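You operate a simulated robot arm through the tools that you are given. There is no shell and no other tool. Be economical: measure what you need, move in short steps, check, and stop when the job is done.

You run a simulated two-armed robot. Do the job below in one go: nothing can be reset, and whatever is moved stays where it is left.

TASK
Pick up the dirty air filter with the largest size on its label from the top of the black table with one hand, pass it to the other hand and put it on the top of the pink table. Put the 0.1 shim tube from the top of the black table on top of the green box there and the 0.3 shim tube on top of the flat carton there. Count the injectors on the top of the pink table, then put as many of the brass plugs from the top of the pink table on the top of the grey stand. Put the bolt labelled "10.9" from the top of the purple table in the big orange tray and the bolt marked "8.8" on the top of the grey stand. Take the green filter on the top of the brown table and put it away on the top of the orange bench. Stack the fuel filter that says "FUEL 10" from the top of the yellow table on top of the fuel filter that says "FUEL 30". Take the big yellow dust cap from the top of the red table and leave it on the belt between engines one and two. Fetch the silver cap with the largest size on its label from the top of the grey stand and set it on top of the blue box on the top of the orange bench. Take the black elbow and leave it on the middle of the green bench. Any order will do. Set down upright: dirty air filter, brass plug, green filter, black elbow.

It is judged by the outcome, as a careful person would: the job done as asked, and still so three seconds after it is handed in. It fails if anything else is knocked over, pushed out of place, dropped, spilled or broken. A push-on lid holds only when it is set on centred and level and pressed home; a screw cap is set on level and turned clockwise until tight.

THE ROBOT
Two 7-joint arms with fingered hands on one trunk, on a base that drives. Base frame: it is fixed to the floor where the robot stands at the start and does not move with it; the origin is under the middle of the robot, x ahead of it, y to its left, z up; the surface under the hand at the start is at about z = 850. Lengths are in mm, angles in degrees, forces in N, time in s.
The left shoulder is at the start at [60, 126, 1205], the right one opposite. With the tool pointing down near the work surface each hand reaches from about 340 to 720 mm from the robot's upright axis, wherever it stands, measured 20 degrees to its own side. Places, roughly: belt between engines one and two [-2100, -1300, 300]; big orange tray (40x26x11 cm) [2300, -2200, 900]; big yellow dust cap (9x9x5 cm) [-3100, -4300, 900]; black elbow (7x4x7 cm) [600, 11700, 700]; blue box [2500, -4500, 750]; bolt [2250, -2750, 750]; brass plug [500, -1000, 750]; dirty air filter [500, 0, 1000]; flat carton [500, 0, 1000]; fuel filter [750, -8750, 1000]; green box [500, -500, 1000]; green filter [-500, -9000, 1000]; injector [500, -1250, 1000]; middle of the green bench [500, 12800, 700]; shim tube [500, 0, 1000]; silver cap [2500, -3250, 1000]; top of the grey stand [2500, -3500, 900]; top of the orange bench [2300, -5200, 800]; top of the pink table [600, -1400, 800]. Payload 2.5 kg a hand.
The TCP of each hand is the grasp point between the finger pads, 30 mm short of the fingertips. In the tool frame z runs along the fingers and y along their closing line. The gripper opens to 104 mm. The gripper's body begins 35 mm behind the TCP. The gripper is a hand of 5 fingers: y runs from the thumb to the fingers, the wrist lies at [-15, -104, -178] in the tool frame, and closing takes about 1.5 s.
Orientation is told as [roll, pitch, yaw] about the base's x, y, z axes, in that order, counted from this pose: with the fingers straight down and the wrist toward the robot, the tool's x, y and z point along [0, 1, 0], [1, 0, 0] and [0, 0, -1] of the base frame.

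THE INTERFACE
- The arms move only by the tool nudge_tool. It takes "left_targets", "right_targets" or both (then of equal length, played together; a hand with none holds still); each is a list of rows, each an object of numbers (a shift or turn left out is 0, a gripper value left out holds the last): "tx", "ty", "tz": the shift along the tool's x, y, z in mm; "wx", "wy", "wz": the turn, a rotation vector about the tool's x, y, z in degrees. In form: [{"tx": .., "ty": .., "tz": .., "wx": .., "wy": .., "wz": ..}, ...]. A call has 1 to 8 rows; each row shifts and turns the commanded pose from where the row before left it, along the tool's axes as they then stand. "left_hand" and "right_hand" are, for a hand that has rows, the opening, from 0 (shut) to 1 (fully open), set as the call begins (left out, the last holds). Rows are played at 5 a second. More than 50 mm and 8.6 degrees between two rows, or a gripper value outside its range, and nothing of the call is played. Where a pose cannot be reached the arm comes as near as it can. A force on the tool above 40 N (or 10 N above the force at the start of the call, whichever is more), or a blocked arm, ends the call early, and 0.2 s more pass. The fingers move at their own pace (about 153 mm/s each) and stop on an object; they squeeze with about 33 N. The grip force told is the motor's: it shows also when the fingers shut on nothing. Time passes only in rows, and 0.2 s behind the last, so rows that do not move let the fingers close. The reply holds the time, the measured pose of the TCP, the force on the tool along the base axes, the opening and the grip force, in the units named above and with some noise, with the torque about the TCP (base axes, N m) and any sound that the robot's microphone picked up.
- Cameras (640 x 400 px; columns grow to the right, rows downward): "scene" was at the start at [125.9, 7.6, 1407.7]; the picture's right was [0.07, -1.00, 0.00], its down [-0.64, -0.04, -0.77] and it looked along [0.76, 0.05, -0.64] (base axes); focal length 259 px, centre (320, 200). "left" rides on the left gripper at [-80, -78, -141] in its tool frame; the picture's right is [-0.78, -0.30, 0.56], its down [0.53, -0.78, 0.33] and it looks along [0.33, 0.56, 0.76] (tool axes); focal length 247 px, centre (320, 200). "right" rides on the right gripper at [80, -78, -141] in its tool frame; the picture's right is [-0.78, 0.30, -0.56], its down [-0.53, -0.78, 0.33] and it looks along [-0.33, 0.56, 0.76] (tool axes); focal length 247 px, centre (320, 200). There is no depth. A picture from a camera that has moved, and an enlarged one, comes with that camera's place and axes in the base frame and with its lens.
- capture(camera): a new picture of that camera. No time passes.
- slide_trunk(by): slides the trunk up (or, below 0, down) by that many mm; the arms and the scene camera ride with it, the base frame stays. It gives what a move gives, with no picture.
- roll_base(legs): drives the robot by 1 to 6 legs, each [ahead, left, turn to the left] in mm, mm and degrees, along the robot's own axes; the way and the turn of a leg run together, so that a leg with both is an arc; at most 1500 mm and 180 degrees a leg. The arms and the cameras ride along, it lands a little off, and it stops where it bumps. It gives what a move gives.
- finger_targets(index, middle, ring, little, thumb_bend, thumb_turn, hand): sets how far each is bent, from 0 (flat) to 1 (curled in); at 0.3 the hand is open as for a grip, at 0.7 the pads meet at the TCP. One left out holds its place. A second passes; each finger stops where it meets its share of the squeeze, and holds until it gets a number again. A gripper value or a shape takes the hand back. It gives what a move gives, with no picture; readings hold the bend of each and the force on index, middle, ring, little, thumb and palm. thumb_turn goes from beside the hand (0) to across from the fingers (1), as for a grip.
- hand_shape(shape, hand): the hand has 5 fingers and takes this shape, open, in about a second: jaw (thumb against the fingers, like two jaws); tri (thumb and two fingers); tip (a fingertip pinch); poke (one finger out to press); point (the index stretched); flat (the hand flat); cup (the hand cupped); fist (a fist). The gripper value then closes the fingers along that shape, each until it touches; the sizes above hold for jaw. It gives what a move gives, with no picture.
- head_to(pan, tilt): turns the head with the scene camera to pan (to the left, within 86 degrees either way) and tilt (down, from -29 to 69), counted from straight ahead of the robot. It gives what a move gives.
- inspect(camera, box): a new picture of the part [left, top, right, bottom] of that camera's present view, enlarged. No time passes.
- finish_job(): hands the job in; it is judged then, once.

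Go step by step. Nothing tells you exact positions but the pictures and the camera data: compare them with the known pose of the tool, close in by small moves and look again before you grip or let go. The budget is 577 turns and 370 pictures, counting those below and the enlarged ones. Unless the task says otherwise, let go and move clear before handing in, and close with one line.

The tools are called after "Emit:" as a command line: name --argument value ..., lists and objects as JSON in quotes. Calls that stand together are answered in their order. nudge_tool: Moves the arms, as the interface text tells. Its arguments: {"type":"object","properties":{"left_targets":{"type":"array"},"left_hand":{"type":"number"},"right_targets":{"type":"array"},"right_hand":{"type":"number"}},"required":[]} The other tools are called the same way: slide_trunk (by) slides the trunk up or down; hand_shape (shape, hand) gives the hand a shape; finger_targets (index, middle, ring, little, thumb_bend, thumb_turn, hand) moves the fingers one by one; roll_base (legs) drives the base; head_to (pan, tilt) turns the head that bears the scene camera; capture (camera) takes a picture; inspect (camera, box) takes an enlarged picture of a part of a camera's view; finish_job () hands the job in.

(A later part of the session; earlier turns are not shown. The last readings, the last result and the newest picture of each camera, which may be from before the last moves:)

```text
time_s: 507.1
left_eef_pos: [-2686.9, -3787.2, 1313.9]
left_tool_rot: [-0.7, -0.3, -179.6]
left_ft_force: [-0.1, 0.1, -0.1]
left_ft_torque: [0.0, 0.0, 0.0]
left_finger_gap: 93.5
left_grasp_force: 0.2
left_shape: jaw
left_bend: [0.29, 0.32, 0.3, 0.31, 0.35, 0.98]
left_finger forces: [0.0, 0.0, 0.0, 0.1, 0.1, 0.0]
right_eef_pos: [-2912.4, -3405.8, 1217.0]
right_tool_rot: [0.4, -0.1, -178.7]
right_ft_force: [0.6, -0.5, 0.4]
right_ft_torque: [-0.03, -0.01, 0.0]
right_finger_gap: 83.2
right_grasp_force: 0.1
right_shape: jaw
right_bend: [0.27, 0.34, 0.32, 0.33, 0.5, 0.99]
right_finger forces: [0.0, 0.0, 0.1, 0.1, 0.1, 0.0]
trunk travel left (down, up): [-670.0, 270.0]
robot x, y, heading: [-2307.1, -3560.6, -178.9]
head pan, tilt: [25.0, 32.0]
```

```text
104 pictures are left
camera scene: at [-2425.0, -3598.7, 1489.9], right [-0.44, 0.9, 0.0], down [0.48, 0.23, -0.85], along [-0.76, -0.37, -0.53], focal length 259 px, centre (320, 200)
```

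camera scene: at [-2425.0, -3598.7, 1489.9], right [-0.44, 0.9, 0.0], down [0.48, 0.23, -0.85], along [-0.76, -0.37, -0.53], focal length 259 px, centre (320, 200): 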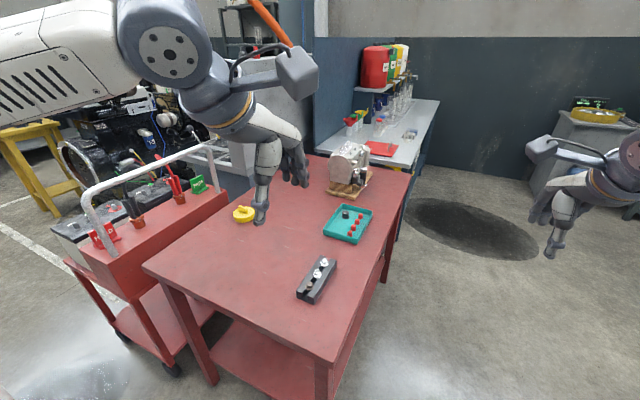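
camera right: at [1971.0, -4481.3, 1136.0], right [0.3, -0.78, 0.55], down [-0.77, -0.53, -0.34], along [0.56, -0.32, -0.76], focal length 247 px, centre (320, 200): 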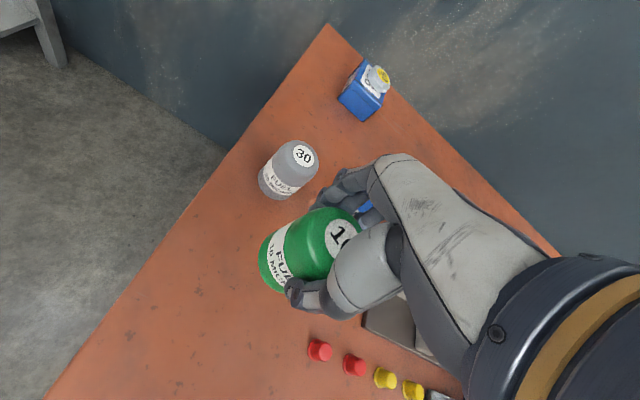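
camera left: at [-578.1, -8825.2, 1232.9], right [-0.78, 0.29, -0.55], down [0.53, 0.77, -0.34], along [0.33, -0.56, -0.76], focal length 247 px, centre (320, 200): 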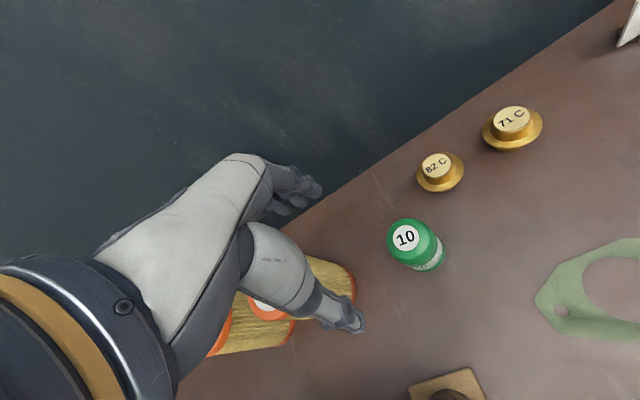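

The yellow dust cap is at about [-3083, -4270]. I'll approach the table's east end so the left hand can reach it.

Emit:
roll_base --legs '[[0, 390, -1], [150, 0, 0]]'

Emit:
head_to --pan 25 --tilt 45

Emit:
capture --camera "scene"

```text
time_s: 510.5
left_eef_pos: [-2842.1, -4170.2, 1314.1]
left_tool_rot: [-0.7, -0.3, 179.6]
left_ft_force: [0.2, 0.5, 0.5]
left_ft_torque: [-0.02, -0.03, -0.02]
left_finger_gap: 93.8
left_grasp_force: 0.0
left_shape: jaw
left_bend: [0.29, 0.32, 0.3, 0.31, 0.35, 0.98]
left_finger forces: [0.0, 0.0, 0.0, 0.1, 0.0, 0.0]
right_eef_pos: [-3061.0, -3785.8, 1219.1]
right_tool_rot: [0.4, 0.0, -179.4]
right_ft_force: [-0.5, -0.3, -0.4]
right_ft_torque: [0.0, 0.01, -0.01]
right_finger_gap: 82.9
right_grasp_force: 0.0
right_shape: jaw
right_bend: [0.27, 0.34, 0.32, 0.33, 0.5, 0.99]
right_finger forces: [0.0, 0.1, 0.0, 0.1, 0.0, 0.1]
trunk travel left (down, up): [-670.0, 270.0]
robot x, y, heading: [-2459.1, -3949.8, -180.1]
head pan, tilt: [25.0, 32.0]
```

```text
time_s: 511.2
left_eef_pos: [-2841.3, -4171.1, 1313.0]
left_tool_rot: [-0.7, -0.3, 179.5]
left_ft_force: [-0.1, -0.4, -0.7]
left_ft_torque: [-0.01, -0.01, -0.05]
left_finger_gap: 93.9
left_grasp_force: 0.1
left_shape: jaw
left_bend: [0.29, 0.32, 0.3, 0.31, 0.35, 0.98]
left_finger forces: [0.0, 0.0, 0.0, 0.0, 0.0, 0.0]
right_eef_pos: [-3061.2, -3785.4, 1218.0]
right_tool_rot: [0.4, -0.1, -179.5]
right_ft_force: [0.8, 0.1, -0.3]
right_ft_torque: [0.01, 0.0, 0.01]
right_finger_gap: 82.9
right_grasp_force: 0.1
right_shape: jaw
right_bend: [0.27, 0.34, 0.32, 0.33, 0.5, 0.99]
right_finger forces: [0.1, 0.0, 0.0, 0.1, 0.0, 0.1]
trunk travel left (down, up): [-670.0, 270.0]
robot x, y, heading: [-2458.9, -3949.1, -180.3]
head pan, tilt: [25.0, 45.0]
```

```text
103 pictures are left
camera scene: at [-2568.8, -3982.7, 1470.5], right [-0.42, 0.91, 0.0], down [0.64, 0.3, -0.71], along [-0.64, -0.3, -0.71], focal length 259 px, centre (320, 200)
```

scene: 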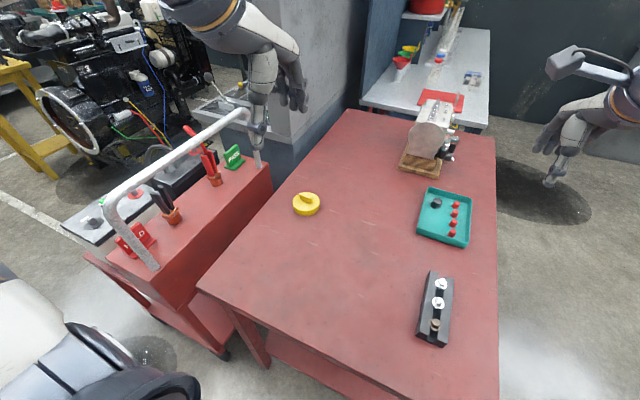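

Emit:
inspect --camera "scene" --box '[270, 170, 350, 230]'

Emit:
capture --camera "left"

```text
6.67 times, centred on (310, 200) of scene
camera zoom: at [-2568.8, -3982.7, 1470.5], right [-0.42, 0.91, 0.0], down [0.64, 0.3, -0.71], along [-0.64, -0.3, -0.71], focal length 1727 px, centre (387, 200)
```

zoom: 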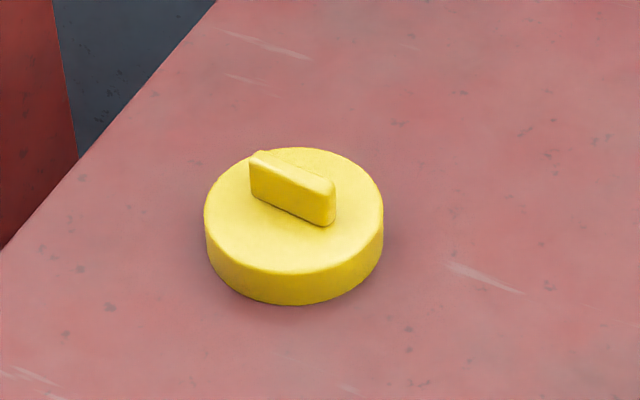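

```text
101 pictures are left
camera left: at [-2762.0, -4092.4, 1456.8], right [0.3, 0.78, -0.55], down [0.77, -0.54, -0.34], along [-0.56, -0.32, -0.76], focal length 247 px, centre (320, 200)
```

left: 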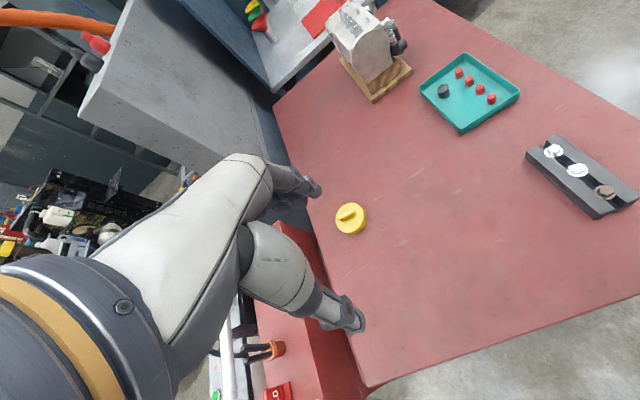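

The cap is a ~84 mm disc with a grip rib. The right hand reaches it best with the base turned to face southwest (keeps my left elbow off the cart).

Emit:
roll_base --legs '[[-20, 140, 0], [0, 0, 35]]'

Emit:
slide_trunk --by -90

Emit:
head_to --pan -15 --tilt 40

Emit:
capture --camera "scene"

Emit:
capture --camera "right"

```text
time_s: 514.2
left_eef_pos: [-2625.7, -4490.3, 1313.5]
left_tool_rot: [-0.8, -0.3, -145.4]
left_ft_force: [0.2, 0.2, 1.0]
left_ft_torque: [0.01, 0.01, -0.03]
left_finger_gap: 93.8
left_grasp_force: 0.1
left_shape: jaw
left_bend: [0.29, 0.32, 0.3, 0.31, 0.35, 0.98]
left_finger forces: [0.0, 0.1, 0.0, 0.1, 0.1, 0.1]
right_eef_pos: [-3025.7, -4300.5, 1217.3]
right_tool_rot: [0.4, 0.0, -144.6]
right_ft_force: [0.2, 0.6, 0.0]
right_ft_torque: [-0.01, -0.01, 0.04]
right_finger_gap: 82.8
right_grasp_force: 0.1
right_shape: jaw
right_bend: [0.27, 0.34, 0.32, 0.33, 0.5, 0.99]
right_finger forces: [0.0, 0.0, 0.0, 0.1, 0.1, 0.1]
trunk travel left (down, up): [-670.0, 270.0]
robot x, y, heading: [-2436.7, -4085.9, -145.1]
head pan, tilt: [25.0, 45.0]
```

```text
time_s: 515.5
left_eef_pos: [-2624.8, -4490.9, 1224.6]
left_tool_rot: [-0.7, -0.3, -145.5]
left_ft_force: [-0.3, 0.0, -0.7]
left_ft_torque: [0.05, 0.0, 0.0]
left_finger_gap: 93.6
left_grasp_force: 0.1
left_shape: jaw
left_bend: [0.29, 0.32, 0.3, 0.31, 0.35, 0.98]
left_finger forces: [0.0, 0.1, 0.0, 0.0, 0.0, 0.1]
right_eef_pos: [-3025.5, -4299.4, 1127.4]
right_tool_rot: [0.3, 0.0, -144.4]
right_ft_force: [0.3, -0.8, -0.3]
right_ft_torque: [-0.02, -0.02, -0.02]
right_finger_gap: 83.1
right_grasp_force: 0.1
right_shape: jaw
right_bend: [0.27, 0.34, 0.32, 0.33, 0.5, 0.99]
right_finger forces: [0.0, 0.0, 0.0, 0.0, 0.0, 0.0]
trunk travel left (down, up): [-580.0, 360.0]
robot x, y, heading: [-2436.5, -4089.1, -145.2]
head pan, tilt: [25.0, 45.0]
```

```text
time_s: 516.6
left_eef_pos: [-2626.7, -4490.7, 1224.4]
left_tool_rot: [-0.7, -0.3, -145.6]
left_ft_force: [-0.8, 0.6, -0.1]
left_ft_torque: [0.01, 0.02, -0.01]
left_finger_gap: 94.2
left_grasp_force: 0.2
left_shape: jaw
left_bend: [0.29, 0.32, 0.3, 0.31, 0.35, 0.98]
left_finger forces: [0.0, 0.0, 0.0, 0.0, 0.1, 0.0]
right_eef_pos: [-3026.1, -4300.4, 1128.8]
right_tool_rot: [0.4, 0.0, -144.6]
right_ft_force: [0.1, 0.3, -1.0]
right_ft_torque: [0.02, 0.0, -0.01]
right_finger_gap: 83.1
right_grasp_force: 0.1
right_shape: jaw
right_bend: [0.27, 0.34, 0.32, 0.33, 0.5, 0.99]
right_finger forces: [0.0, 0.0, 0.1, 0.0, 0.0, 0.0]
trunk travel left (down, up): [-580.0, 360.0]
robot x, y, heading: [-2433.2, -4088.5, -145.0]
head pan, tilt: [-15.0, 40.0]
```

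```text
100 pictures are left
camera scene: at [-2547.9, -4138.8, 1387.7], right [-0.34, 0.94, 0.0], down [0.6, 0.22, -0.77], along [-0.72, -0.26, -0.64], focal length 259 px, centre (320, 200)
```

scene: 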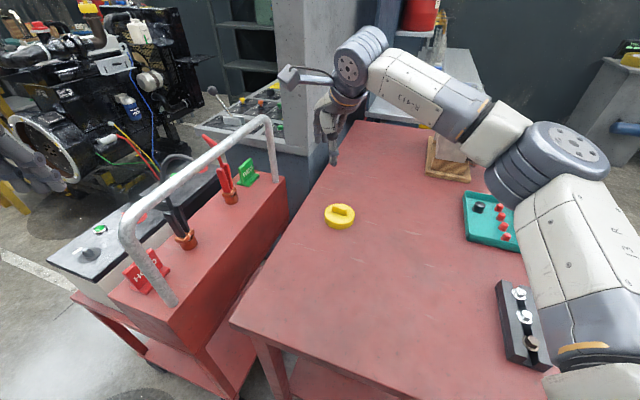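

```text
99 pictures are left
camera right: at [-2916.8, -4318.2, 1268.7], right [-0.69, 0.46, 0.55], down [0.32, 0.88, -0.34], along [-0.64, -0.06, -0.76], focal length 247 px, centre (320, 200)
```

right: 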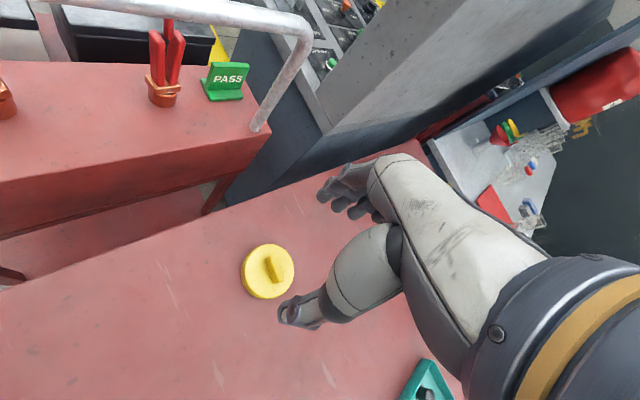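

Emit:
nudge_tool --right_targets '[{"tx": -23, "ty": 11}, {"tx": -23, "ty": 11}, {"tz": 45}, {"tz": 45}, {"tz": 30}, {}]' --right_hand 1.0

Emit:
capture --camera "right"

Emit:
inspect --camera "scene" --box '[260, 80, 440, 260]'

```text
time_s: 518.0
left_eef_pos: [-2626.5, -4490.3, 1224.0]
left_tool_rot: [-0.8, -0.4, -145.5]
left_ft_force: [0.4, 0.0, 0.2]
left_ft_torque: [0.0, -0.02, -0.02]
left_finger_gap: 93.8
left_grasp_force: 0.1
left_shape: jaw
left_bend: [0.29, 0.32, 0.3, 0.31, 0.35, 0.98]
left_finger forces: [0.1, 0.1, 0.1, 0.0, 0.1, 0.1]
right_eef_pos: [-3070.8, -4275.2, 1007.8]
right_tool_rot: [0.4, 0.0, -144.5]
right_ft_force: [0.5, 0.0, -0.6]
right_ft_torque: [0.01, 0.0, -0.01]
right_finger_gap: 103.9
right_grasp_force: 0.1
right_shape: jaw
right_bend: [0.3, 0.3, 0.3, 0.3, 0.3, 0.98]
right_finger forces: [0.1, 0.1, 0.0, 0.0, 0.1, 0.0]
trunk travel left (down, up): [-580.0, 360.0]
robot x, y, heading: [-2435.3, -4088.8, -144.9]
head pan, tilt: [-15.0, 40.0]
```

```text
98 pictures are left
camera right: at [-2961.3, -4293.0, 1147.9], right [-0.69, 0.46, 0.55], down [0.32, 0.88, -0.34], along [-0.64, -0.06, -0.76], focal length 247 px, centre (320, 200)
```

right: 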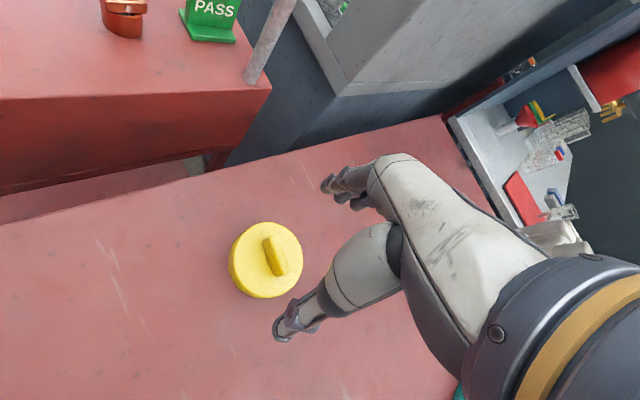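

```text
2.22 times, centred on (350, 170) of scene
camera zoom: at [-2547.8, -4138.7, 1387.7], right [-0.34, 0.94, 0.0], down [0.6, 0.22, -0.77], along [-0.72, -0.26, -0.64], focal length 576 px, centre (253, 267)
```

zoom: 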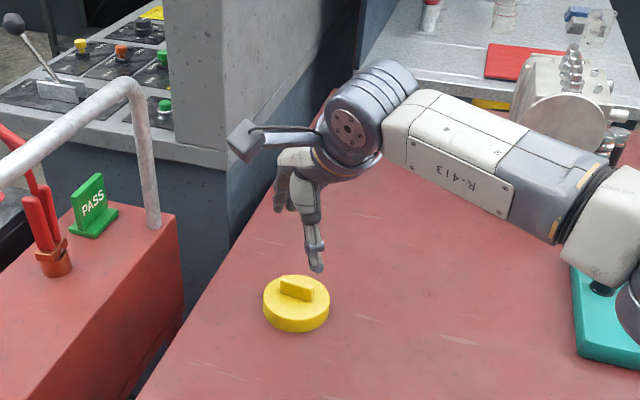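

Emit:
nudge_tool --right_targets '[{"tx": -3, "ty": 5, "tz": 35}, {"tz": 30}, {}]'

Emit:
capture --camera "right"

Emit:
capture --camera "scene"

```text
time_s: 518.8
left_eef_pos: [-2624.9, -4489.2, 1225.5]
left_tool_rot: [-0.7, -0.3, -145.5]
left_ft_force: [-0.1, 0.0, -0.8]
left_ft_torque: [0.01, 0.03, 0.0]
left_finger_gap: 93.6
left_grasp_force: 0.0
left_shape: jaw
left_bend: [0.29, 0.32, 0.3, 0.31, 0.35, 0.98]
left_finger forces: [0.0, 0.0, 0.0, 0.0, 0.0, 0.1]
right_eef_pos: [-3078.5, -4275.0, 942.1]
right_tool_rot: [0.5, 0.0, -144.5]
right_ft_force: [-0.3, -1.0, -0.8]
right_ft_torque: [0.02, 0.02, -0.01]
right_finger_gap: 103.7
right_grasp_force: 0.1
right_shape: jaw
right_bend: [0.3, 0.3, 0.3, 0.3, 0.3, 0.98]
right_finger forces: [0.0, 0.1, 0.0, 0.0, 0.0, 0.0]
trunk travel left (down, up): [-580.0, 360.0]
robot x, y, heading: [-2437.0, -4089.9, -145.0]
head pan, tilt: [-15.0, 40.0]
```

```text
96 pictures are left
camera right: at [-2967.8, -4294.0, 1082.9], right [-0.69, 0.46, 0.55], down [0.32, 0.88, -0.34], along [-0.64, -0.06, -0.76], focal length 247 px, centre (320, 200)
```

right: 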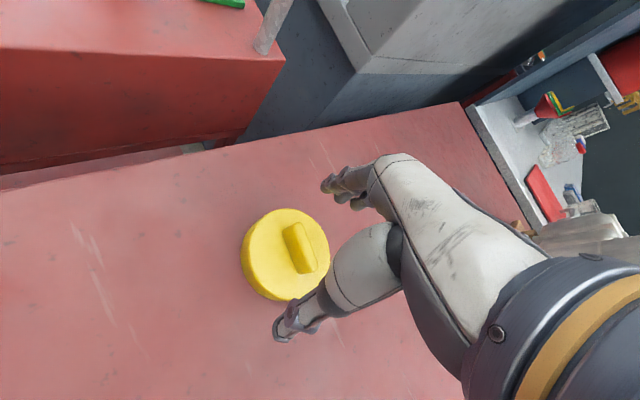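

```text
95 pictures are left
camera scene: at [-2547.9, -4138.7, 1387.7], right [-0.34, 0.94, 0.0], down [0.6, 0.22, -0.77], along [-0.72, -0.26, -0.64], focal length 259 px, centre (320, 200)
```

scene: 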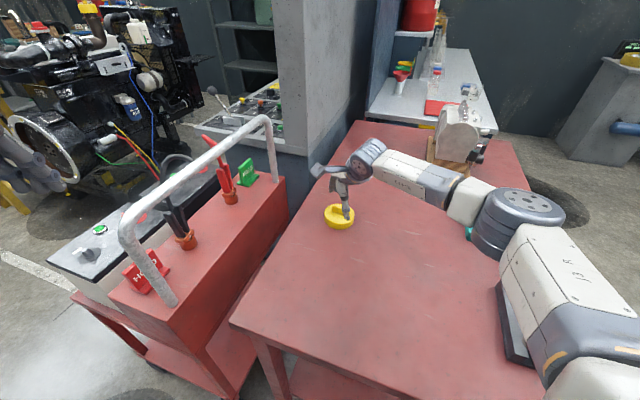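

Emit:
nudge_tool --right_targets '[{"tx": 4}, {"tz": 25}, {"tz": 20}, {}]'

Emit:
capture --camera "right"

```text
time_s: 519.8
left_eef_pos: [-2625.3, -4490.3, 1224.7]
left_tool_rot: [-0.8, -0.4, -145.5]
left_ft_force: [0.9, -0.3, -0.3]
left_ft_torque: [0.02, 0.0, -0.02]
left_finger_gap: 93.6
left_grasp_force: 0.1
left_shape: jaw
left_bend: [0.29, 0.32, 0.3, 0.31, 0.35, 0.98]
left_finger forces: [0.0, 0.1, 0.1, 0.0, 0.1, 0.1]
right_eef_pos: [-3071.7, -4281.1, 897.4]
right_tool_rot: [0.4, 0.1, -144.5]
right_ft_force: [-0.5, -0.5, -0.5]
right_ft_torque: [-0.02, -0.02, 0.03]
right_finger_gap: 103.9
right_grasp_force: 0.0
right_shape: jaw
right_bend: [0.3, 0.3, 0.3, 0.3, 0.3, 0.98]
right_finger forces: [0.0, 0.1, 0.0, 0.0, 0.1, 0.0]
trunk travel left (down, up): [-580.0, 360.0]
robot x, y, heading: [-2438.6, -4088.1, -144.8]
head pan, tilt: [-15.0, 40.0]
```

```text
94 pictures are left
camera right: at [-2963.1, -4299.1, 1038.2], right [-0.69, 0.46, 0.55], down [0.32, 0.88, -0.34], along [-0.64, -0.06, -0.76], focal length 247 px, centre (320, 200)
```

right: 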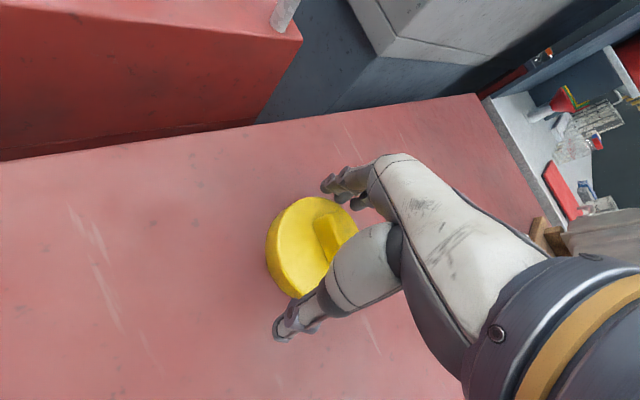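

Emit:
nudge_tool --right_targets '[{"tz": 8}, {"tz": 5}, {}]'

Emit:
nudge_tool --right_targets '[{}, {}, {}, {}, {}, {}]' --right_hand 0.0

Emit:
nudge_tool --right_targets '[{"tz": -15}, {"tz": -40}, {"tz": -45}, {"tz": -45}, {"tz": -45}, {}]'

Emit:
capture --camera "right"

```text
time_s: 520.6
left_eef_pos: [-2626.2, -4490.2, 1224.5]
left_tool_rot: [-0.8, -0.3, -145.4]
left_ft_force: [-0.3, 0.9, -0.5]
left_ft_torque: [0.02, -0.01, 0.05]
left_finger_gap: 93.7
left_grasp_force: 0.1
left_shape: jaw
left_bend: [0.29, 0.32, 0.3, 0.31, 0.35, 0.98]
left_finger forces: [0.0, 0.0, 0.1, 0.1, 0.1, 0.1]
right_eef_pos: [-3073.1, -4279.3, 885.3]
right_tool_rot: [0.3, 0.0, -144.5]
right_ft_force: [-0.4, 0.6, 0.7]
right_ft_torque: [0.01, 0.03, 0.01]
right_finger_gap: 103.8
right_grasp_force: 0.0
right_shape: jaw
right_bend: [0.3, 0.3, 0.3, 0.3, 0.3, 0.98]
right_finger forces: [0.4, 0.0, 0.0, 0.0, 0.0, 0.1]
trunk travel left (down, up): [-580.0, 360.0]
robot x, y, heading: [-2431.7, -4089.3, -144.9]
head pan, tilt: [-15.0, 40.0]
```

```text
time_s: 522.0
left_eef_pos: [-2626.1, -4490.5, 1225.3]
left_tool_rot: [-0.7, -0.4, -145.5]
left_ft_force: [-0.3, -0.3, 0.8]
left_ft_torque: [0.0, 0.01, 0.01]
left_finger_gap: 93.9
left_grasp_force: 0.0
left_shape: jaw
left_bend: [0.29, 0.32, 0.3, 0.31, 0.35, 0.98]
left_finger forces: [0.1, 0.0, 0.1, 0.0, 0.0, 0.0]
right_eef_pos: [-3073.0, -4281.2, 885.1]
right_tool_rot: [0.4, 0.1, -144.5]
right_ft_force: [0.3, -0.2, -0.2]
right_ft_torque: [0.02, -0.03, 0.01]
right_finger_gap: 78.2
right_grasp_force: 32.6
right_shape: jaw
right_bend: [0.27, 0.35, 0.33, 0.41, 0.52, 0.99]
right_finger forces: [15.9, 8.8, 3.8, 0.1, 28.8, 0.1]
trunk travel left (down, up): [-580.0, 360.0]
robot x, y, heading: [-2439.2, -4089.9, -144.9]
head pan, tilt: [-15.0, 40.0]
```

```text
time_s: 523.4
left_eef_pos: [-2625.5, -4489.5, 1223.9]
left_tool_rot: [-0.7, -0.3, -145.5]
left_ft_force: [0.4, 0.0, 0.4]
left_ft_torque: [0.01, -0.02, 0.01]
left_finger_gap: 93.6
left_grasp_force: 0.1
left_shape: jaw
left_bend: [0.29, 0.32, 0.3, 0.31, 0.35, 0.98]
left_finger forces: [0.0, 0.0, 0.0, 0.0, 0.0, 0.0]
right_eef_pos: [-3072.0, -4277.4, 1074.8]
right_tool_rot: [0.3, 0.1, -144.6]
right_ft_force: [1.4, -0.2, 0.1]
right_ft_torque: [0.0, -0.01, 0.03]
right_finger_gap: 78.6
right_grasp_force: 33.1
right_shape: jaw
right_bend: [0.27, 0.35, 0.33, 0.41, 0.52, 0.99]
right_finger forces: [15.9, 8.9, 3.9, 0.0, 28.7, 0.0]
trunk travel left (down, up): [-580.0, 360.0]
robot x, y, heading: [-2440.5, -4090.9, -144.9]
head pan, tilt: [-15.0, 40.0]
```

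```text
93 pictures are left
camera right: at [-2963.4, -4296.6, 1215.1], right [-0.69, 0.46, 0.55], down [0.32, 0.88, -0.34], along [-0.64, -0.05, -0.76], focal length 247 px, centre (320, 200)
```

right: 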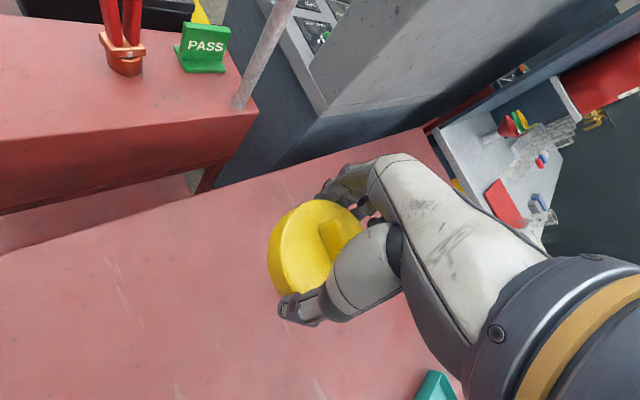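

Dust cap held. Drive out north, then east around to the open lane beside the engine line.

Emit:
roll_base --legs '[[0, 0, -35], [0, -730, 0], [-1000, 0, 0], [-700, -300, 0]]'

Emit:
head_to --pan -45 --tilt 20

Emit:
capture --camera "scene"

```text
time_s: 537.5
left_eef_pos: [-1138.5, -3268.1, 1224.8]
left_tool_rot: [-0.7, -0.3, -180.0]
left_ft_force: [-0.3, -0.2, 0.3]
left_ft_torque: [0.02, 0.0, -0.02]
left_finger_gap: 93.6
left_grasp_force: 0.1
left_shape: jaw
left_bend: [0.29, 0.32, 0.3, 0.31, 0.35, 0.98]
left_finger forces: [0.0, 0.0, 0.0, 0.1, 0.1, 0.0]
right_eef_pos: [-1387.1, -2841.3, 1074.8]
right_tool_rot: [0.4, -0.1, -178.8]
right_ft_force: [0.2, -0.1, 0.0]
right_ft_torque: [-0.01, -0.01, 0.01]
right_finger_gap: 78.4
right_grasp_force: 33.0
right_shape: jaw
right_bend: [0.27, 0.35, 0.33, 0.41, 0.52, 0.99]
right_finger forces: [15.9, 8.8, 4.1, 0.1, 28.7, 0.1]
trunk travel left (down, up): [-580.0, 360.0]
robot x, y, heading: [-754.7, -3045.4, -179.4]
head pan, tilt: [-15.0, 40.0]
```

```text
time_s: 538.4
left_eef_pos: [-1138.9, -3267.8, 1224.0]
left_tool_rot: [-0.7, -0.2, -179.9]
left_ft_force: [1.0, 0.3, 0.5]
left_ft_torque: [-0.05, 0.03, 0.02]
left_finger_gap: 93.8
left_grasp_force: 0.0
left_shape: jaw
left_bend: [0.29, 0.32, 0.3, 0.31, 0.35, 0.98]
left_finger forces: [0.0, 0.0, 0.0, 0.0, 0.0, 0.1]
right_eef_pos: [-1388.3, -2842.1, 1074.3]
right_tool_rot: [0.4, 0.0, -178.9]
right_ft_force: [-0.8, 0.1, -0.2]
right_ft_torque: [-0.01, 0.0, -0.01]
right_finger_gap: 78.1
right_grasp_force: 33.7
right_shape: jaw
right_bend: [0.27, 0.35, 0.33, 0.41, 0.52, 0.99]
right_finger forces: [15.9, 8.8, 4.0, 0.1, 28.8, 0.1]
trunk travel left (down, up): [-580.0, 360.0]
robot x, y, heading: [-754.9, -3044.3, -179.2]
head pan, tilt: [-45.0, 20.0]
```

```text
92 pictures are left
camera scene: at [-861.1, -2977.5, 1419.1], right [0.7, 0.72, 0.0], down [0.24, -0.24, -0.94], along [-0.67, 0.66, -0.34], focal length 259 px, centre (320, 200)
```

scene: 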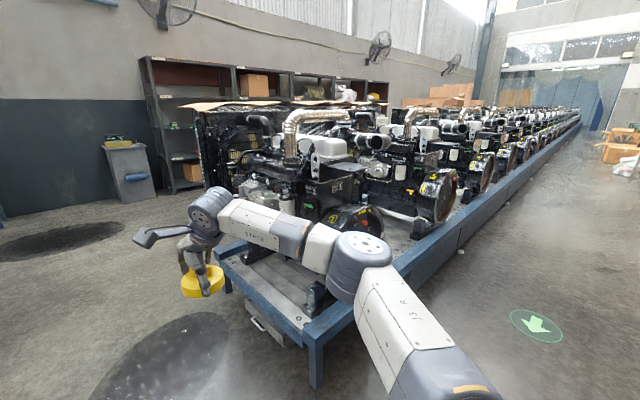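

The belt's east rail runs along x≈−1570. Drive north beside it to the gap between engines 1 and 2.

Emit:
roll_base --legs '[[0, -1400, 0]]'

Emit:
head_to --pan -5 --tilt 32

Emit:
capture --camera "scene"

```text
time_s: 545.3
left_eef_pos: [-1148.1, -1886.9, 1224.6]
left_tool_rot: [-0.7, -0.3, 179.5]
left_ft_force: [0.6, -0.1, -0.2]
left_ft_torque: [-0.01, 0.04, -0.02]
left_finger_gap: 93.7
left_grasp_force: 0.1
left_shape: jaw
left_bend: [0.29, 0.32, 0.3, 0.31, 0.35, 0.98]
left_finger forces: [0.0, 0.0, 0.0, 0.1, 0.1, 0.1]
right_eef_pos: [-1393.9, -1457.5, 1074.0]
right_tool_rot: [0.4, 0.0, -179.4]
right_ft_force: [0.8, 0.4, 0.1]
right_ft_torque: [0.02, -0.02, 0.01]
right_finger_gap: 78.2
right_grasp_force: 32.7
right_shape: jaw
right_bend: [0.27, 0.35, 0.33, 0.41, 0.52, 0.99]
right_finger forces: [16.0, 8.9, 4.0, 0.0, 28.9, 0.0]
trunk travel left (down, up): [-580.0, 360.0]
robot x, y, heading: [-764.7, -1664.4, -180.0]
head pan, tilt: [-45.0, 20.0]
```

```text
time_s: 546.4
left_eef_pos: [-1148.8, -1886.6, 1224.6]
left_tool_rot: [-0.7, -0.4, 179.5]
left_ft_force: [0.1, 0.2, 0.4]
left_ft_torque: [-0.02, 0.01, 0.02]
left_finger_gap: 93.9
left_grasp_force: 0.0
left_shape: jaw
left_bend: [0.29, 0.32, 0.3, 0.31, 0.35, 0.98]
left_finger forces: [0.0, 0.0, 0.0, 0.1, 0.0, 0.0]
right_eef_pos: [-1393.8, -1457.8, 1073.6]
right_tool_rot: [0.3, -0.1, -179.5]
right_ft_force: [0.0, 0.1, -0.2]
right_ft_torque: [0.02, -0.03, -0.01]
right_finger_gap: 78.3
right_grasp_force: 33.0
right_shape: jaw
right_bend: [0.27, 0.35, 0.33, 0.41, 0.52, 0.99]
right_finger forces: [15.9, 8.9, 3.9, 0.0, 28.8, 0.1]
trunk travel left (down, up): [-580.0, 360.0]
robot x, y, heading: [-766.5, -1668.5, -179.9]
head pan, tilt: [-5.0, 32.0]
```

```text
91 pictures are left
camera scene: at [-891.7, -1656.8, 1399.9], right [0.09, 1.0, 0.0], down [0.53, -0.05, -0.85], along [-0.84, 0.07, -0.53], focal length 259 px, centre (320, 200)
```

scene: 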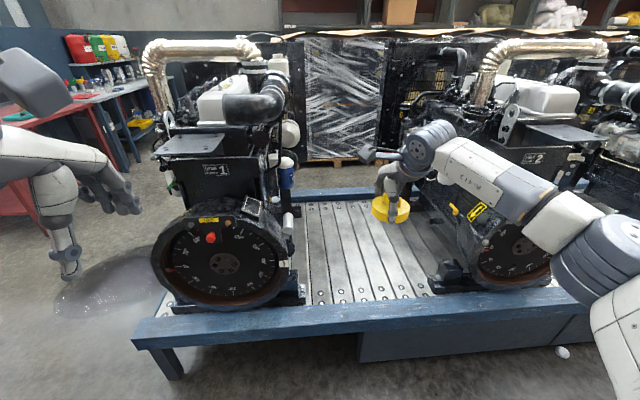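

The gap (y≈−1664 to −980) is clear. The belt is low, so the trunk must go far down; first I'll tuck the left hand to the side so it can't meet engine 1.

Emit:
nudge_tool --left_targets '[{"ty": -30, "tx": 30}, {"ty": -30, "tx": 30}, {"ty": -30, "tx": 30}, {"ty": -30, "tx": 30}, {"ty": -30, "tx": 30}, {"ty": -30, "tx": 30}, {"ty": -20, "tx": 20}, {}]'

```text
time_s: 548.1
left_eef_pos: [-957.3, -2083.6, 1218.9]
left_tool_rot: [-0.7, -0.4, 179.5]
left_ft_force: [0.1, 0.0, -0.1]
left_ft_torque: [0.02, -0.03, -0.02]
left_finger_gap: 93.9
left_grasp_force: 0.0
left_shape: jaw
left_bend: [0.29, 0.32, 0.3, 0.31, 0.35, 0.98]
left_finger forces: [0.1, 0.1, 0.0, 0.0, 0.0, 0.0]
left hand out of reach, approached as far as the arm can: row 4
right_eef_pos: [-1393.6, -1456.9, 1073.4]
right_tool_rot: [0.5, 0.1, -179.6]
right_ft_force: [0.0, 0.7, 0.2]
right_ft_torque: [-0.02, 0.03, 0.03]
right_finger_gap: 78.3
right_grasp_force: 33.2
right_shape: jaw
right_bend: [0.27, 0.35, 0.33, 0.41, 0.52, 0.99]
right_finger forces: [15.8, 9.0, 3.9, 0.0, 28.8, 0.0]
trunk travel left (down, up): [-580.0, 360.0]
robot x, y, heading: [-763.5, -1663.7, -179.8]
head pan, tilt: [-5.0, 32.0]
```

Now drive in so the right hand is over the belt, then lower the trunk in stages.

Emit:
roll_base --legs '[[340, -140, 0]]'

Emit:
slide_trunk --by -400

Emit:
capture --camera "scene"

Emit:
capture --camera "right"

```text
time_s: 550.5
left_eef_pos: [-1293.2, -1939.9, 1218.7]
left_tool_rot: [-0.7, -0.4, 179.2]
left_ft_force: [-0.2, 0.6, 1.5]
left_ft_torque: [0.01, -0.01, 0.0]
left_finger_gap: 93.8
left_grasp_force: 0.0
left_shape: jaw
left_bend: [0.29, 0.32, 0.3, 0.31, 0.35, 0.98]
left_finger forces: [0.1, 0.0, 0.0, 0.0, 0.0, 0.0]
right_eef_pos: [-1726.1, -1311.5, 1075.5]
right_tool_rot: [0.4, 0.0, -179.8]
right_ft_force: [-0.7, -0.9, -0.8]
right_ft_torque: [-0.02, -0.04, -0.05]
right_finger_gap: 78.1
right_grasp_force: 32.4
right_shape: jaw
right_bend: [0.27, 0.35, 0.33, 0.41, 0.53, 0.99]
right_finger forces: [15.9, 8.9, 4.0, 0.1, 28.8, 0.0]
trunk travel left (down, up): [-580.0, 360.0]
robot x, y, heading: [-1094.6, -1524.0, 179.8]
head pan, tilt: [-5.0, 32.0]
```

```text
time_s: 554.3
left_eef_pos: [-1292.7, -1940.7, 820.3]
left_tool_rot: [-0.7, -0.3, 179.1]
left_ft_force: [-1.1, 0.1, 0.5]
left_ft_torque: [-0.04, 0.04, -0.02]
left_finger_gap: 93.9
left_grasp_force: 0.1
left_shape: jaw
left_bend: [0.29, 0.32, 0.3, 0.31, 0.35, 0.98]
left_finger forces: [0.1, 0.0, 0.0, 0.1, 0.1, 0.0]
right_eef_pos: [-1724.9, -1312.5, 674.4]
right_tool_rot: [0.3, 0.0, -179.8]
right_ft_force: [0.7, -1.1, -0.5]
right_ft_torque: [0.01, -0.01, 0.0]
right_finger_gap: 78.3
right_grasp_force: 32.9
right_shape: jaw
right_bend: [0.27, 0.35, 0.33, 0.41, 0.53, 0.99]
right_finger forces: [15.9, 8.9, 4.0, 0.1, 28.8, 0.0]
trunk travel left (down, up): [-180.0, 760.0]
robot x, y, heading: [-1096.4, -1524.2, 179.8]
head pan, tilt: [-5.0, 32.0]
```

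```text
90 pictures are left
camera scene: at [-1224.7, -1514.6, 999.9], right [0.09, 1.0, 0.0], down [0.53, -0.05, -0.85], along [-0.84, 0.08, -0.53], focal length 259 px, centre (320, 200)
```

scene: 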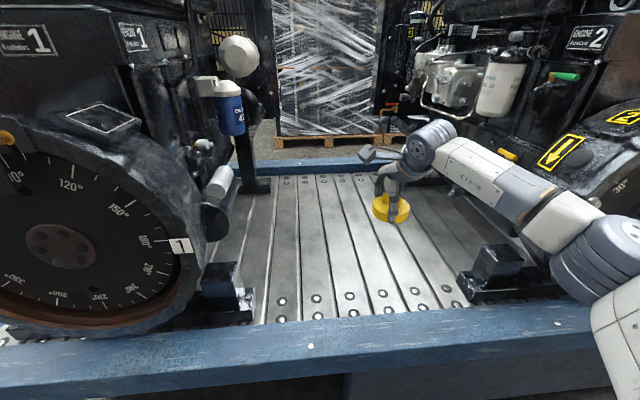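

```text
89 pictures are left
camera right: at [-1647.4, -1390.1, 814.9], right [-0.3, 0.78, 0.55], down [0.77, 0.54, -0.34], along [-0.56, 0.33, -0.76], focal length 247 px, centre (320, 200)
```

right: 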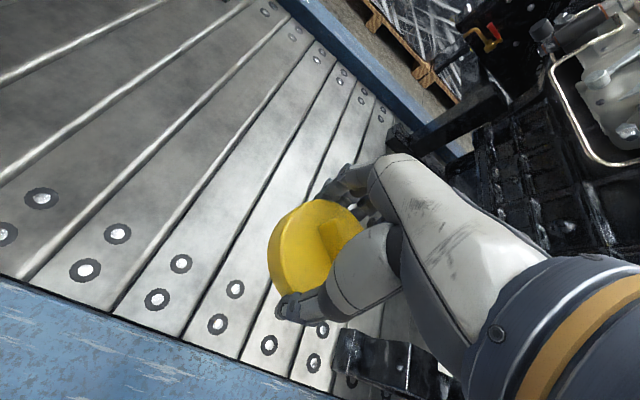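

Clear. Lower the trunk the rest of the way, then the arm.

Emit:
slide_trunk --by -170

Emit:
nudge_tool --right_targets '[{"tx": -20, "tz": 30}, {"tz": 35}, {}]'

Emit:
capture --camera "scene"

Emit:
capture --camera "right"

```text
time_s: 556.2
left_eef_pos: [-1292.7, -1939.3, 649.1]
left_tool_rot: [-0.8, -0.4, 179.2]
left_ft_force: [0.0, -0.2, -0.1]
left_ft_torque: [0.01, 0.0, -0.04]
left_finger_gap: 93.4
left_grasp_force: 0.0
left_shape: jaw
left_bend: [0.29, 0.32, 0.3, 0.31, 0.35, 0.98]
left_finger forces: [0.0, 0.1, 0.1, 0.0, 0.0, 0.1]
right_eef_pos: [-1726.1, -1313.2, 504.1]
right_tool_rot: [0.4, 0.0, -179.8]
right_ft_force: [0.5, 0.6, -1.2]
right_ft_torque: [-0.01, 0.02, -0.02]
right_finger_gap: 78.4
right_grasp_force: 32.9
right_shape: jaw
right_bend: [0.27, 0.35, 0.33, 0.41, 0.53, 0.99]
right_finger forces: [15.9, 8.9, 4.1, 0.1, 28.9, 0.0]
trunk travel left (down, up): [-10.0, 930.0]
robot x, y, heading: [-1099.2, -1527.4, 179.8]
head pan, tilt: [-5.0, 32.0]
```

```text
time_s: 557.0
left_eef_pos: [-1292.3, -1939.6, 649.1]
left_tool_rot: [-0.7, -0.4, 179.2]
left_ft_force: [0.3, 0.1, -0.4]
left_ft_torque: [0.02, -0.02, -0.01]
left_finger_gap: 93.7
left_grasp_force: 0.2
left_shape: jaw
left_bend: [0.29, 0.32, 0.3, 0.31, 0.35, 0.98]
left_finger forces: [0.0, 0.1, 0.0, 0.0, 0.0, 0.0]
right_eef_pos: [-1726.3, -1293.7, 440.5]
right_tool_rot: [0.4, 0.0, -179.8]
right_ft_force: [-0.3, -0.4, 0.1]
right_ft_torque: [0.03, 0.04, 0.02]
right_finger_gap: 78.2
right_grasp_force: 32.8
right_shape: jaw
right_bend: [0.27, 0.35, 0.33, 0.41, 0.53, 0.99]
right_finger forces: [15.9, 8.9, 4.1, 0.1, 28.8, 0.0]
trunk travel left (down, up): [-10.0, 930.0]
robot x, y, heading: [-1096.0, -1528.7, 179.7]
head pan, tilt: [-5.0, 32.0]
```

```text
88 pictures are left
camera scene: at [-1224.7, -1514.6, 829.9], right [0.09, 1.0, 0.0], down [0.53, -0.05, -0.85], along [-0.84, 0.08, -0.53], focal length 259 px, centre (320, 200)
```

scene: 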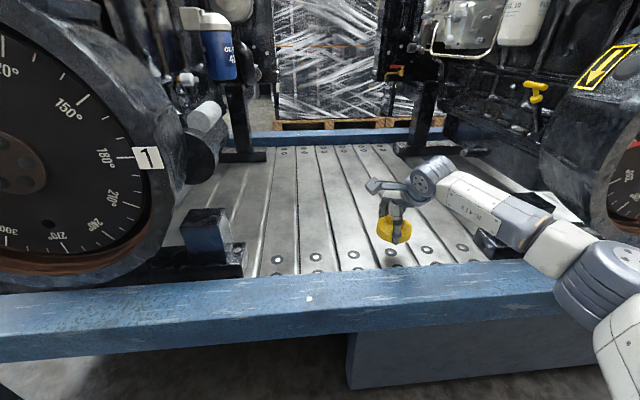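

```text
87 pictures are left
camera right: at [-1648.2, -1371.4, 580.9], right [-0.3, 0.78, 0.55], down [0.77, 0.54, -0.34], along [-0.56, 0.33, -0.76], focal length 247 px, centre (320, 200)
```

right: 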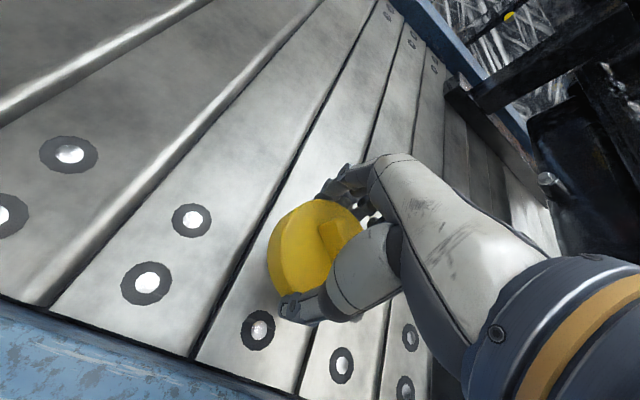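

Emit:
nudge_tool --right_targets '[{"tx": 30, "tz": 30}, {"ty": 15, "tz": 30}, {"tz": 15}, {}]'

Emit:
inspect --camera "scene" --box '[310, 140, 490, 290]'

```text
time_s: 558.0
left_eef_pos: [-1292.1, -1940.8, 649.8]
left_tool_rot: [-0.8, -0.6, 179.1]
left_ft_force: [0.3, -0.9, -0.2]
left_ft_torque: [-0.01, 0.03, 0.04]
left_finger_gap: 94.0
left_grasp_force: 0.0
left_shape: jaw
left_bend: [0.29, 0.32, 0.3, 0.31, 0.35, 0.98]
left_finger forces: [0.0, 0.0, 0.0, 0.0, 0.0, 0.0]
right_eef_pos: [-1744.0, -1323.3, 372.8]
right_tool_rot: [0.7, -0.8, -179.9]
right_ft_force: [4.5, 0.7, 27.1]
right_ft_torque: [0.07, -0.5, 0.0]
right_finger_gap: 76.7
right_grasp_force: 33.0
right_shape: jaw
right_bend: [0.28, 0.35, 0.34, 0.41, 0.52, 0.99]
right_finger forces: [15.3, 8.7, 4.5, 0.0, 32.2, 0.0]
trunk travel left (down, up): [-10.0, 930.0]
robot x, y, heading: [-1098.9, -1523.2, 179.7]
head pan, tilt: [-5.0, 32.0]
```

```text
2.67 times, centred on (400, 215) of scene
camera zoom: at [-1223.1, -1515.0, 830.7], right [0.09, 1.0, 0.0], down [0.53, -0.05, -0.85], along [-0.85, 0.08, -0.53], focal length 691 px, centre (107, 160)
```

zoom: 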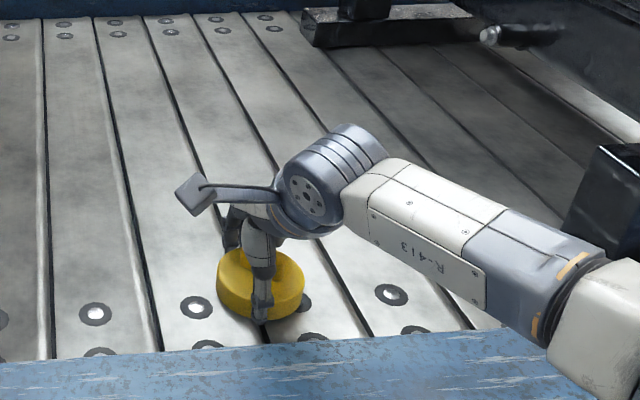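

On the belt but over rivets at the edge. Lift slightly, move 55 mm further in, and set down.

Emit:
nudge_tool --right_targets '[{"tz": -10}, {"tz": -15}, {}]'

Emit:
roll_base --legs '[[60, 0, 0]]'

Emit:
nudge_tool --right_targets '[{"tz": 10}, {"tz": 6}, {"tz": 5}, {"tz": 3}, {}]'

Emit:
inspect --camera "scene" --box '[310, 120, 490, 270]'

```text
time_s: 558.8
left_eef_pos: [-1292.3, -1940.6, 649.9]
left_tool_rot: [-0.7, -0.4, 179.0]
left_ft_force: [-0.7, -0.2, 0.0]
left_ft_torque: [0.02, 0.01, -0.03]
left_finger_gap: 93.6
left_grasp_force: 0.0
left_shape: jaw
left_bend: [0.29, 0.32, 0.3, 0.31, 0.35, 0.98]
left_finger forces: [0.0, 0.1, 0.1, 0.0, 0.0, 0.0]
right_eef_pos: [-1740.5, -1323.9, 388.1]
right_tool_rot: [0.4, 0.3, -179.8]
right_ft_force: [-0.7, -0.1, 0.0]
right_ft_torque: [-0.02, 0.02, -0.01]
right_finger_gap: 76.6
right_grasp_force: 33.3
right_shape: jaw
right_bend: [0.27, 0.35, 0.33, 0.41, 0.53, 0.98]
right_finger forces: [17.0, 9.0, 4.3, 0.1, 30.5, 0.0]
trunk travel left (down, up): [-10.0, 930.0]
robot x, y, heading: [-1097.0, -1523.7, 179.7]
head pan, tilt: [-5.0, 32.0]
```

```text
time_s: 559.8
left_eef_pos: [-1352.0, -1940.1, 649.7]
left_tool_rot: [-0.7, -0.4, 179.2]
left_ft_force: [0.1, -0.1, -0.2]
left_ft_torque: [0.03, 0.03, 0.0]
left_finger_gap: 93.8
left_grasp_force: 0.0
left_shape: jaw
left_bend: [0.29, 0.32, 0.3, 0.31, 0.35, 0.98]
left_finger forces: [0.0, 0.1, 0.0, 0.1, 0.0, 0.1]
right_eef_pos: [-1799.6, -1322.4, 390.8]
right_tool_rot: [0.4, 0.0, -179.8]
right_ft_force: [-0.5, 0.2, -2.0]
right_ft_torque: [0.01, -0.01, 0.01]
right_finger_gap: 77.0
right_grasp_force: 32.9
right_shape: jaw
right_bend: [0.27, 0.35, 0.33, 0.41, 0.53, 0.98]
right_finger forces: [17.1, 9.1, 4.3, 0.1, 30.5, 0.0]
trunk travel left (down, up): [-10.0, 930.0]
robot x, y, heading: [-1158.1, -1523.1, 179.6]
head pan, tilt: [-5.0, 32.0]
```

```text
time_s: 561.0
left_eef_pos: [-1350.5, -1941.0, 649.9]
left_tool_rot: [-0.8, -0.6, 179.2]
left_ft_force: [0.2, -0.8, 0.3]
left_ft_torque: [-0.01, -0.01, -0.01]
left_finger_gap: 93.7
left_grasp_force: 0.0
left_shape: jaw
left_bend: [0.29, 0.32, 0.3, 0.31, 0.35, 0.98]
left_finger forces: [0.0, 0.0, 0.0, 0.1, 0.1, 0.1]
right_eef_pos: [-1802.0, -1323.8, 371.7]
right_tool_rot: [0.5, -0.8, -179.8]
right_ft_force: [5.3, 1.8, 29.5]
right_ft_torque: [0.08, -0.48, 0.03]
right_finger_gap: 76.4
right_grasp_force: 33.2
right_shape: jaw
right_bend: [0.27, 0.35, 0.33, 0.41, 0.52, 0.99]
right_finger forces: [14.8, 8.6, 4.4, 0.0, 32.3, 0.0]
trunk travel left (down, up): [-10.0, 930.0]
robot x, y, heading: [-1156.4, -1525.6, 179.7]
head pan, tilt: [-5.0, 32.0]
```

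```text
2.67 times, centred on (400, 195) of scene
camera zoom: at [-1282.2, -1514.7, 830.6], right [0.09, 1.0, 0.0], down [0.53, -0.05, -0.85], along [-0.85, 0.08, -0.53], focal length 691 px, centre (107, 213)
```

zoom: 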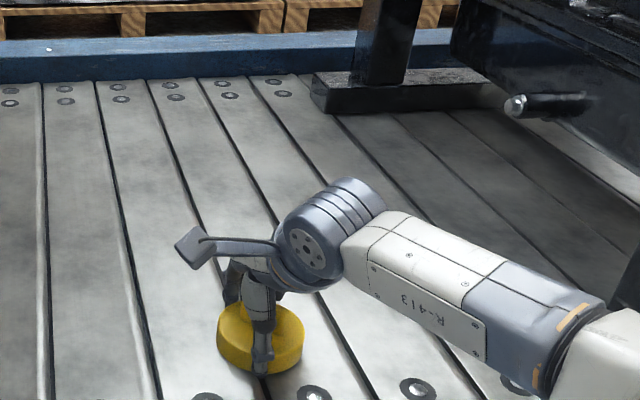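

It rests on the slats, clear of rivets. Relieve, open and rise.

Emit:
nudge_tool --right_targets '[{"tz": -3, "wx": 0.6}, {}]'

Emit:
nudge_tool --right_targets '[{}, {}, {}, {}, {}]' --right_hand 1.0

Emit:
nudge_tool --right_targets '[{"tz": -15}, {"tz": -30}, {"tz": -45}, {"tz": -45}, {}]'

Emit:
slide_trunk --by 550

Emit:
capture --camera "scene"

```text
time_s: 561.6
left_eef_pos: [-1351.7, -1941.7, 650.4]
left_tool_rot: [-0.8, -0.6, 179.3]
left_ft_force: [-0.3, -0.4, -0.1]
left_ft_torque: [0.01, -0.03, 0.03]
left_finger_gap: 93.6
left_grasp_force: 0.0
left_shape: jaw
left_bend: [0.29, 0.32, 0.3, 0.31, 0.35, 0.98]
left_finger forces: [0.1, 0.0, 0.0, 0.1, 0.0, 0.1]
right_eef_pos: [-1800.4, -1322.7, 372.8]
right_tool_rot: [0.5, 0.1, -179.8]
right_ft_force: [-3.6, 1.5, 19.5]
right_ft_torque: [0.09, 0.23, 0.03]
right_finger_gap: 76.7
right_grasp_force: 33.0
right_shape: jaw
right_bend: [0.27, 0.35, 0.33, 0.41, 0.53, 0.99]
right_finger forces: [18.0, 10.2, 5.4, 0.0, 29.5, 0.0]
trunk travel left (down, up): [-10.0, 930.0]
robot x, y, heading: [-1155.6, -1523.5, 179.3]
head pan, tilt: [-5.0, 32.0]
```

```text
time_s: 562.8
left_eef_pos: [-1351.5, -1940.2, 649.2]
left_tool_rot: [-0.8, -0.4, 179.2]
left_ft_force: [-0.2, -0.4, -0.8]
left_ft_torque: [-0.01, 0.02, 0.0]
left_finger_gap: 93.4
left_grasp_force: 0.1
left_shape: jaw
left_bend: [0.29, 0.32, 0.3, 0.31, 0.35, 0.98]
left_finger forces: [0.0, 0.0, 0.0, 0.0, 0.0, 0.1]
right_eef_pos: [-1799.9, -1322.9, 371.3]
right_tool_rot: [0.4, 0.6, -179.8]
right_ft_force: [4.8, -0.1, 12.7]
right_ft_torque: [0.15, 0.59, -0.02]
right_finger_gap: 99.3
right_grasp_force: 0.0
right_shape: jaw
right_bend: [0.3, 0.32, 0.3, 0.3, 0.3, 0.98]
right_finger forces: [0.0, 14.0, 0.0, 0.0, 0.1, 0.0]
trunk travel left (down, up): [-10.0, 930.0]
robot x, y, heading: [-1158.3, -1523.8, 179.6]
head pan, tilt: [-5.0, 32.0]
```

```text
time_s: 564.0
left_eef_pos: [-1352.0, -1941.0, 648.8]
left_tool_rot: [-0.7, -0.4, 179.2]
left_ft_force: [-0.5, 0.2, 0.5]
left_ft_torque: [0.03, 0.02, -0.04]
left_finger_gap: 93.7
left_grasp_force: 0.1
left_shape: jaw
left_bend: [0.29, 0.32, 0.3, 0.31, 0.35, 0.98]
left_finger forces: [0.0, 0.1, 0.0, 0.1, 0.0, 0.0]
right_eef_pos: [-1801.0, -1322.1, 504.7]
right_tool_rot: [0.5, 0.8, -179.8]
right_ft_force: [-0.2, 0.1, 0.0]
right_ft_torque: [-0.04, -0.04, 0.0]
right_finger_gap: 103.6
right_grasp_force: 0.1
right_shape: jaw
right_bend: [0.3, 0.3, 0.3, 0.3, 0.3, 0.98]
right_finger forces: [0.0, 0.0, 0.0, 0.0, 0.1, 0.0]
trunk travel left (down, up): [-10.0, 930.0]
robot x, y, heading: [-1156.6, -1526.9, 179.7]
head pan, tilt: [-5.0, 32.0]
```

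```text
refused: 550 is not a number from -400 to 400
```

```text
84 pictures are left
camera scene: at [-1283.8, -1514.2, 829.9], right [0.09, 1.0, 0.0], down [0.53, -0.05, -0.85], along [-0.84, 0.08, -0.53], focal length 259 px, centre (320, 200)
```

scene: 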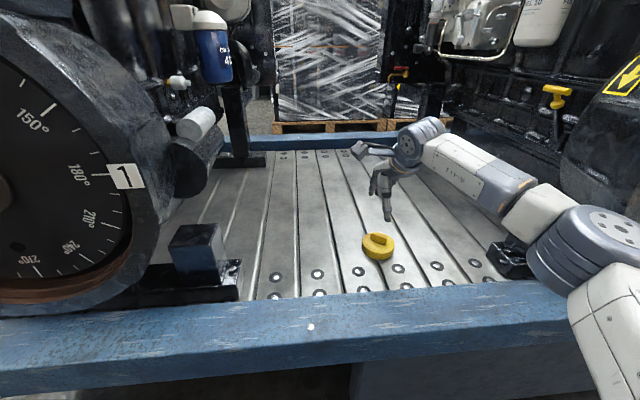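

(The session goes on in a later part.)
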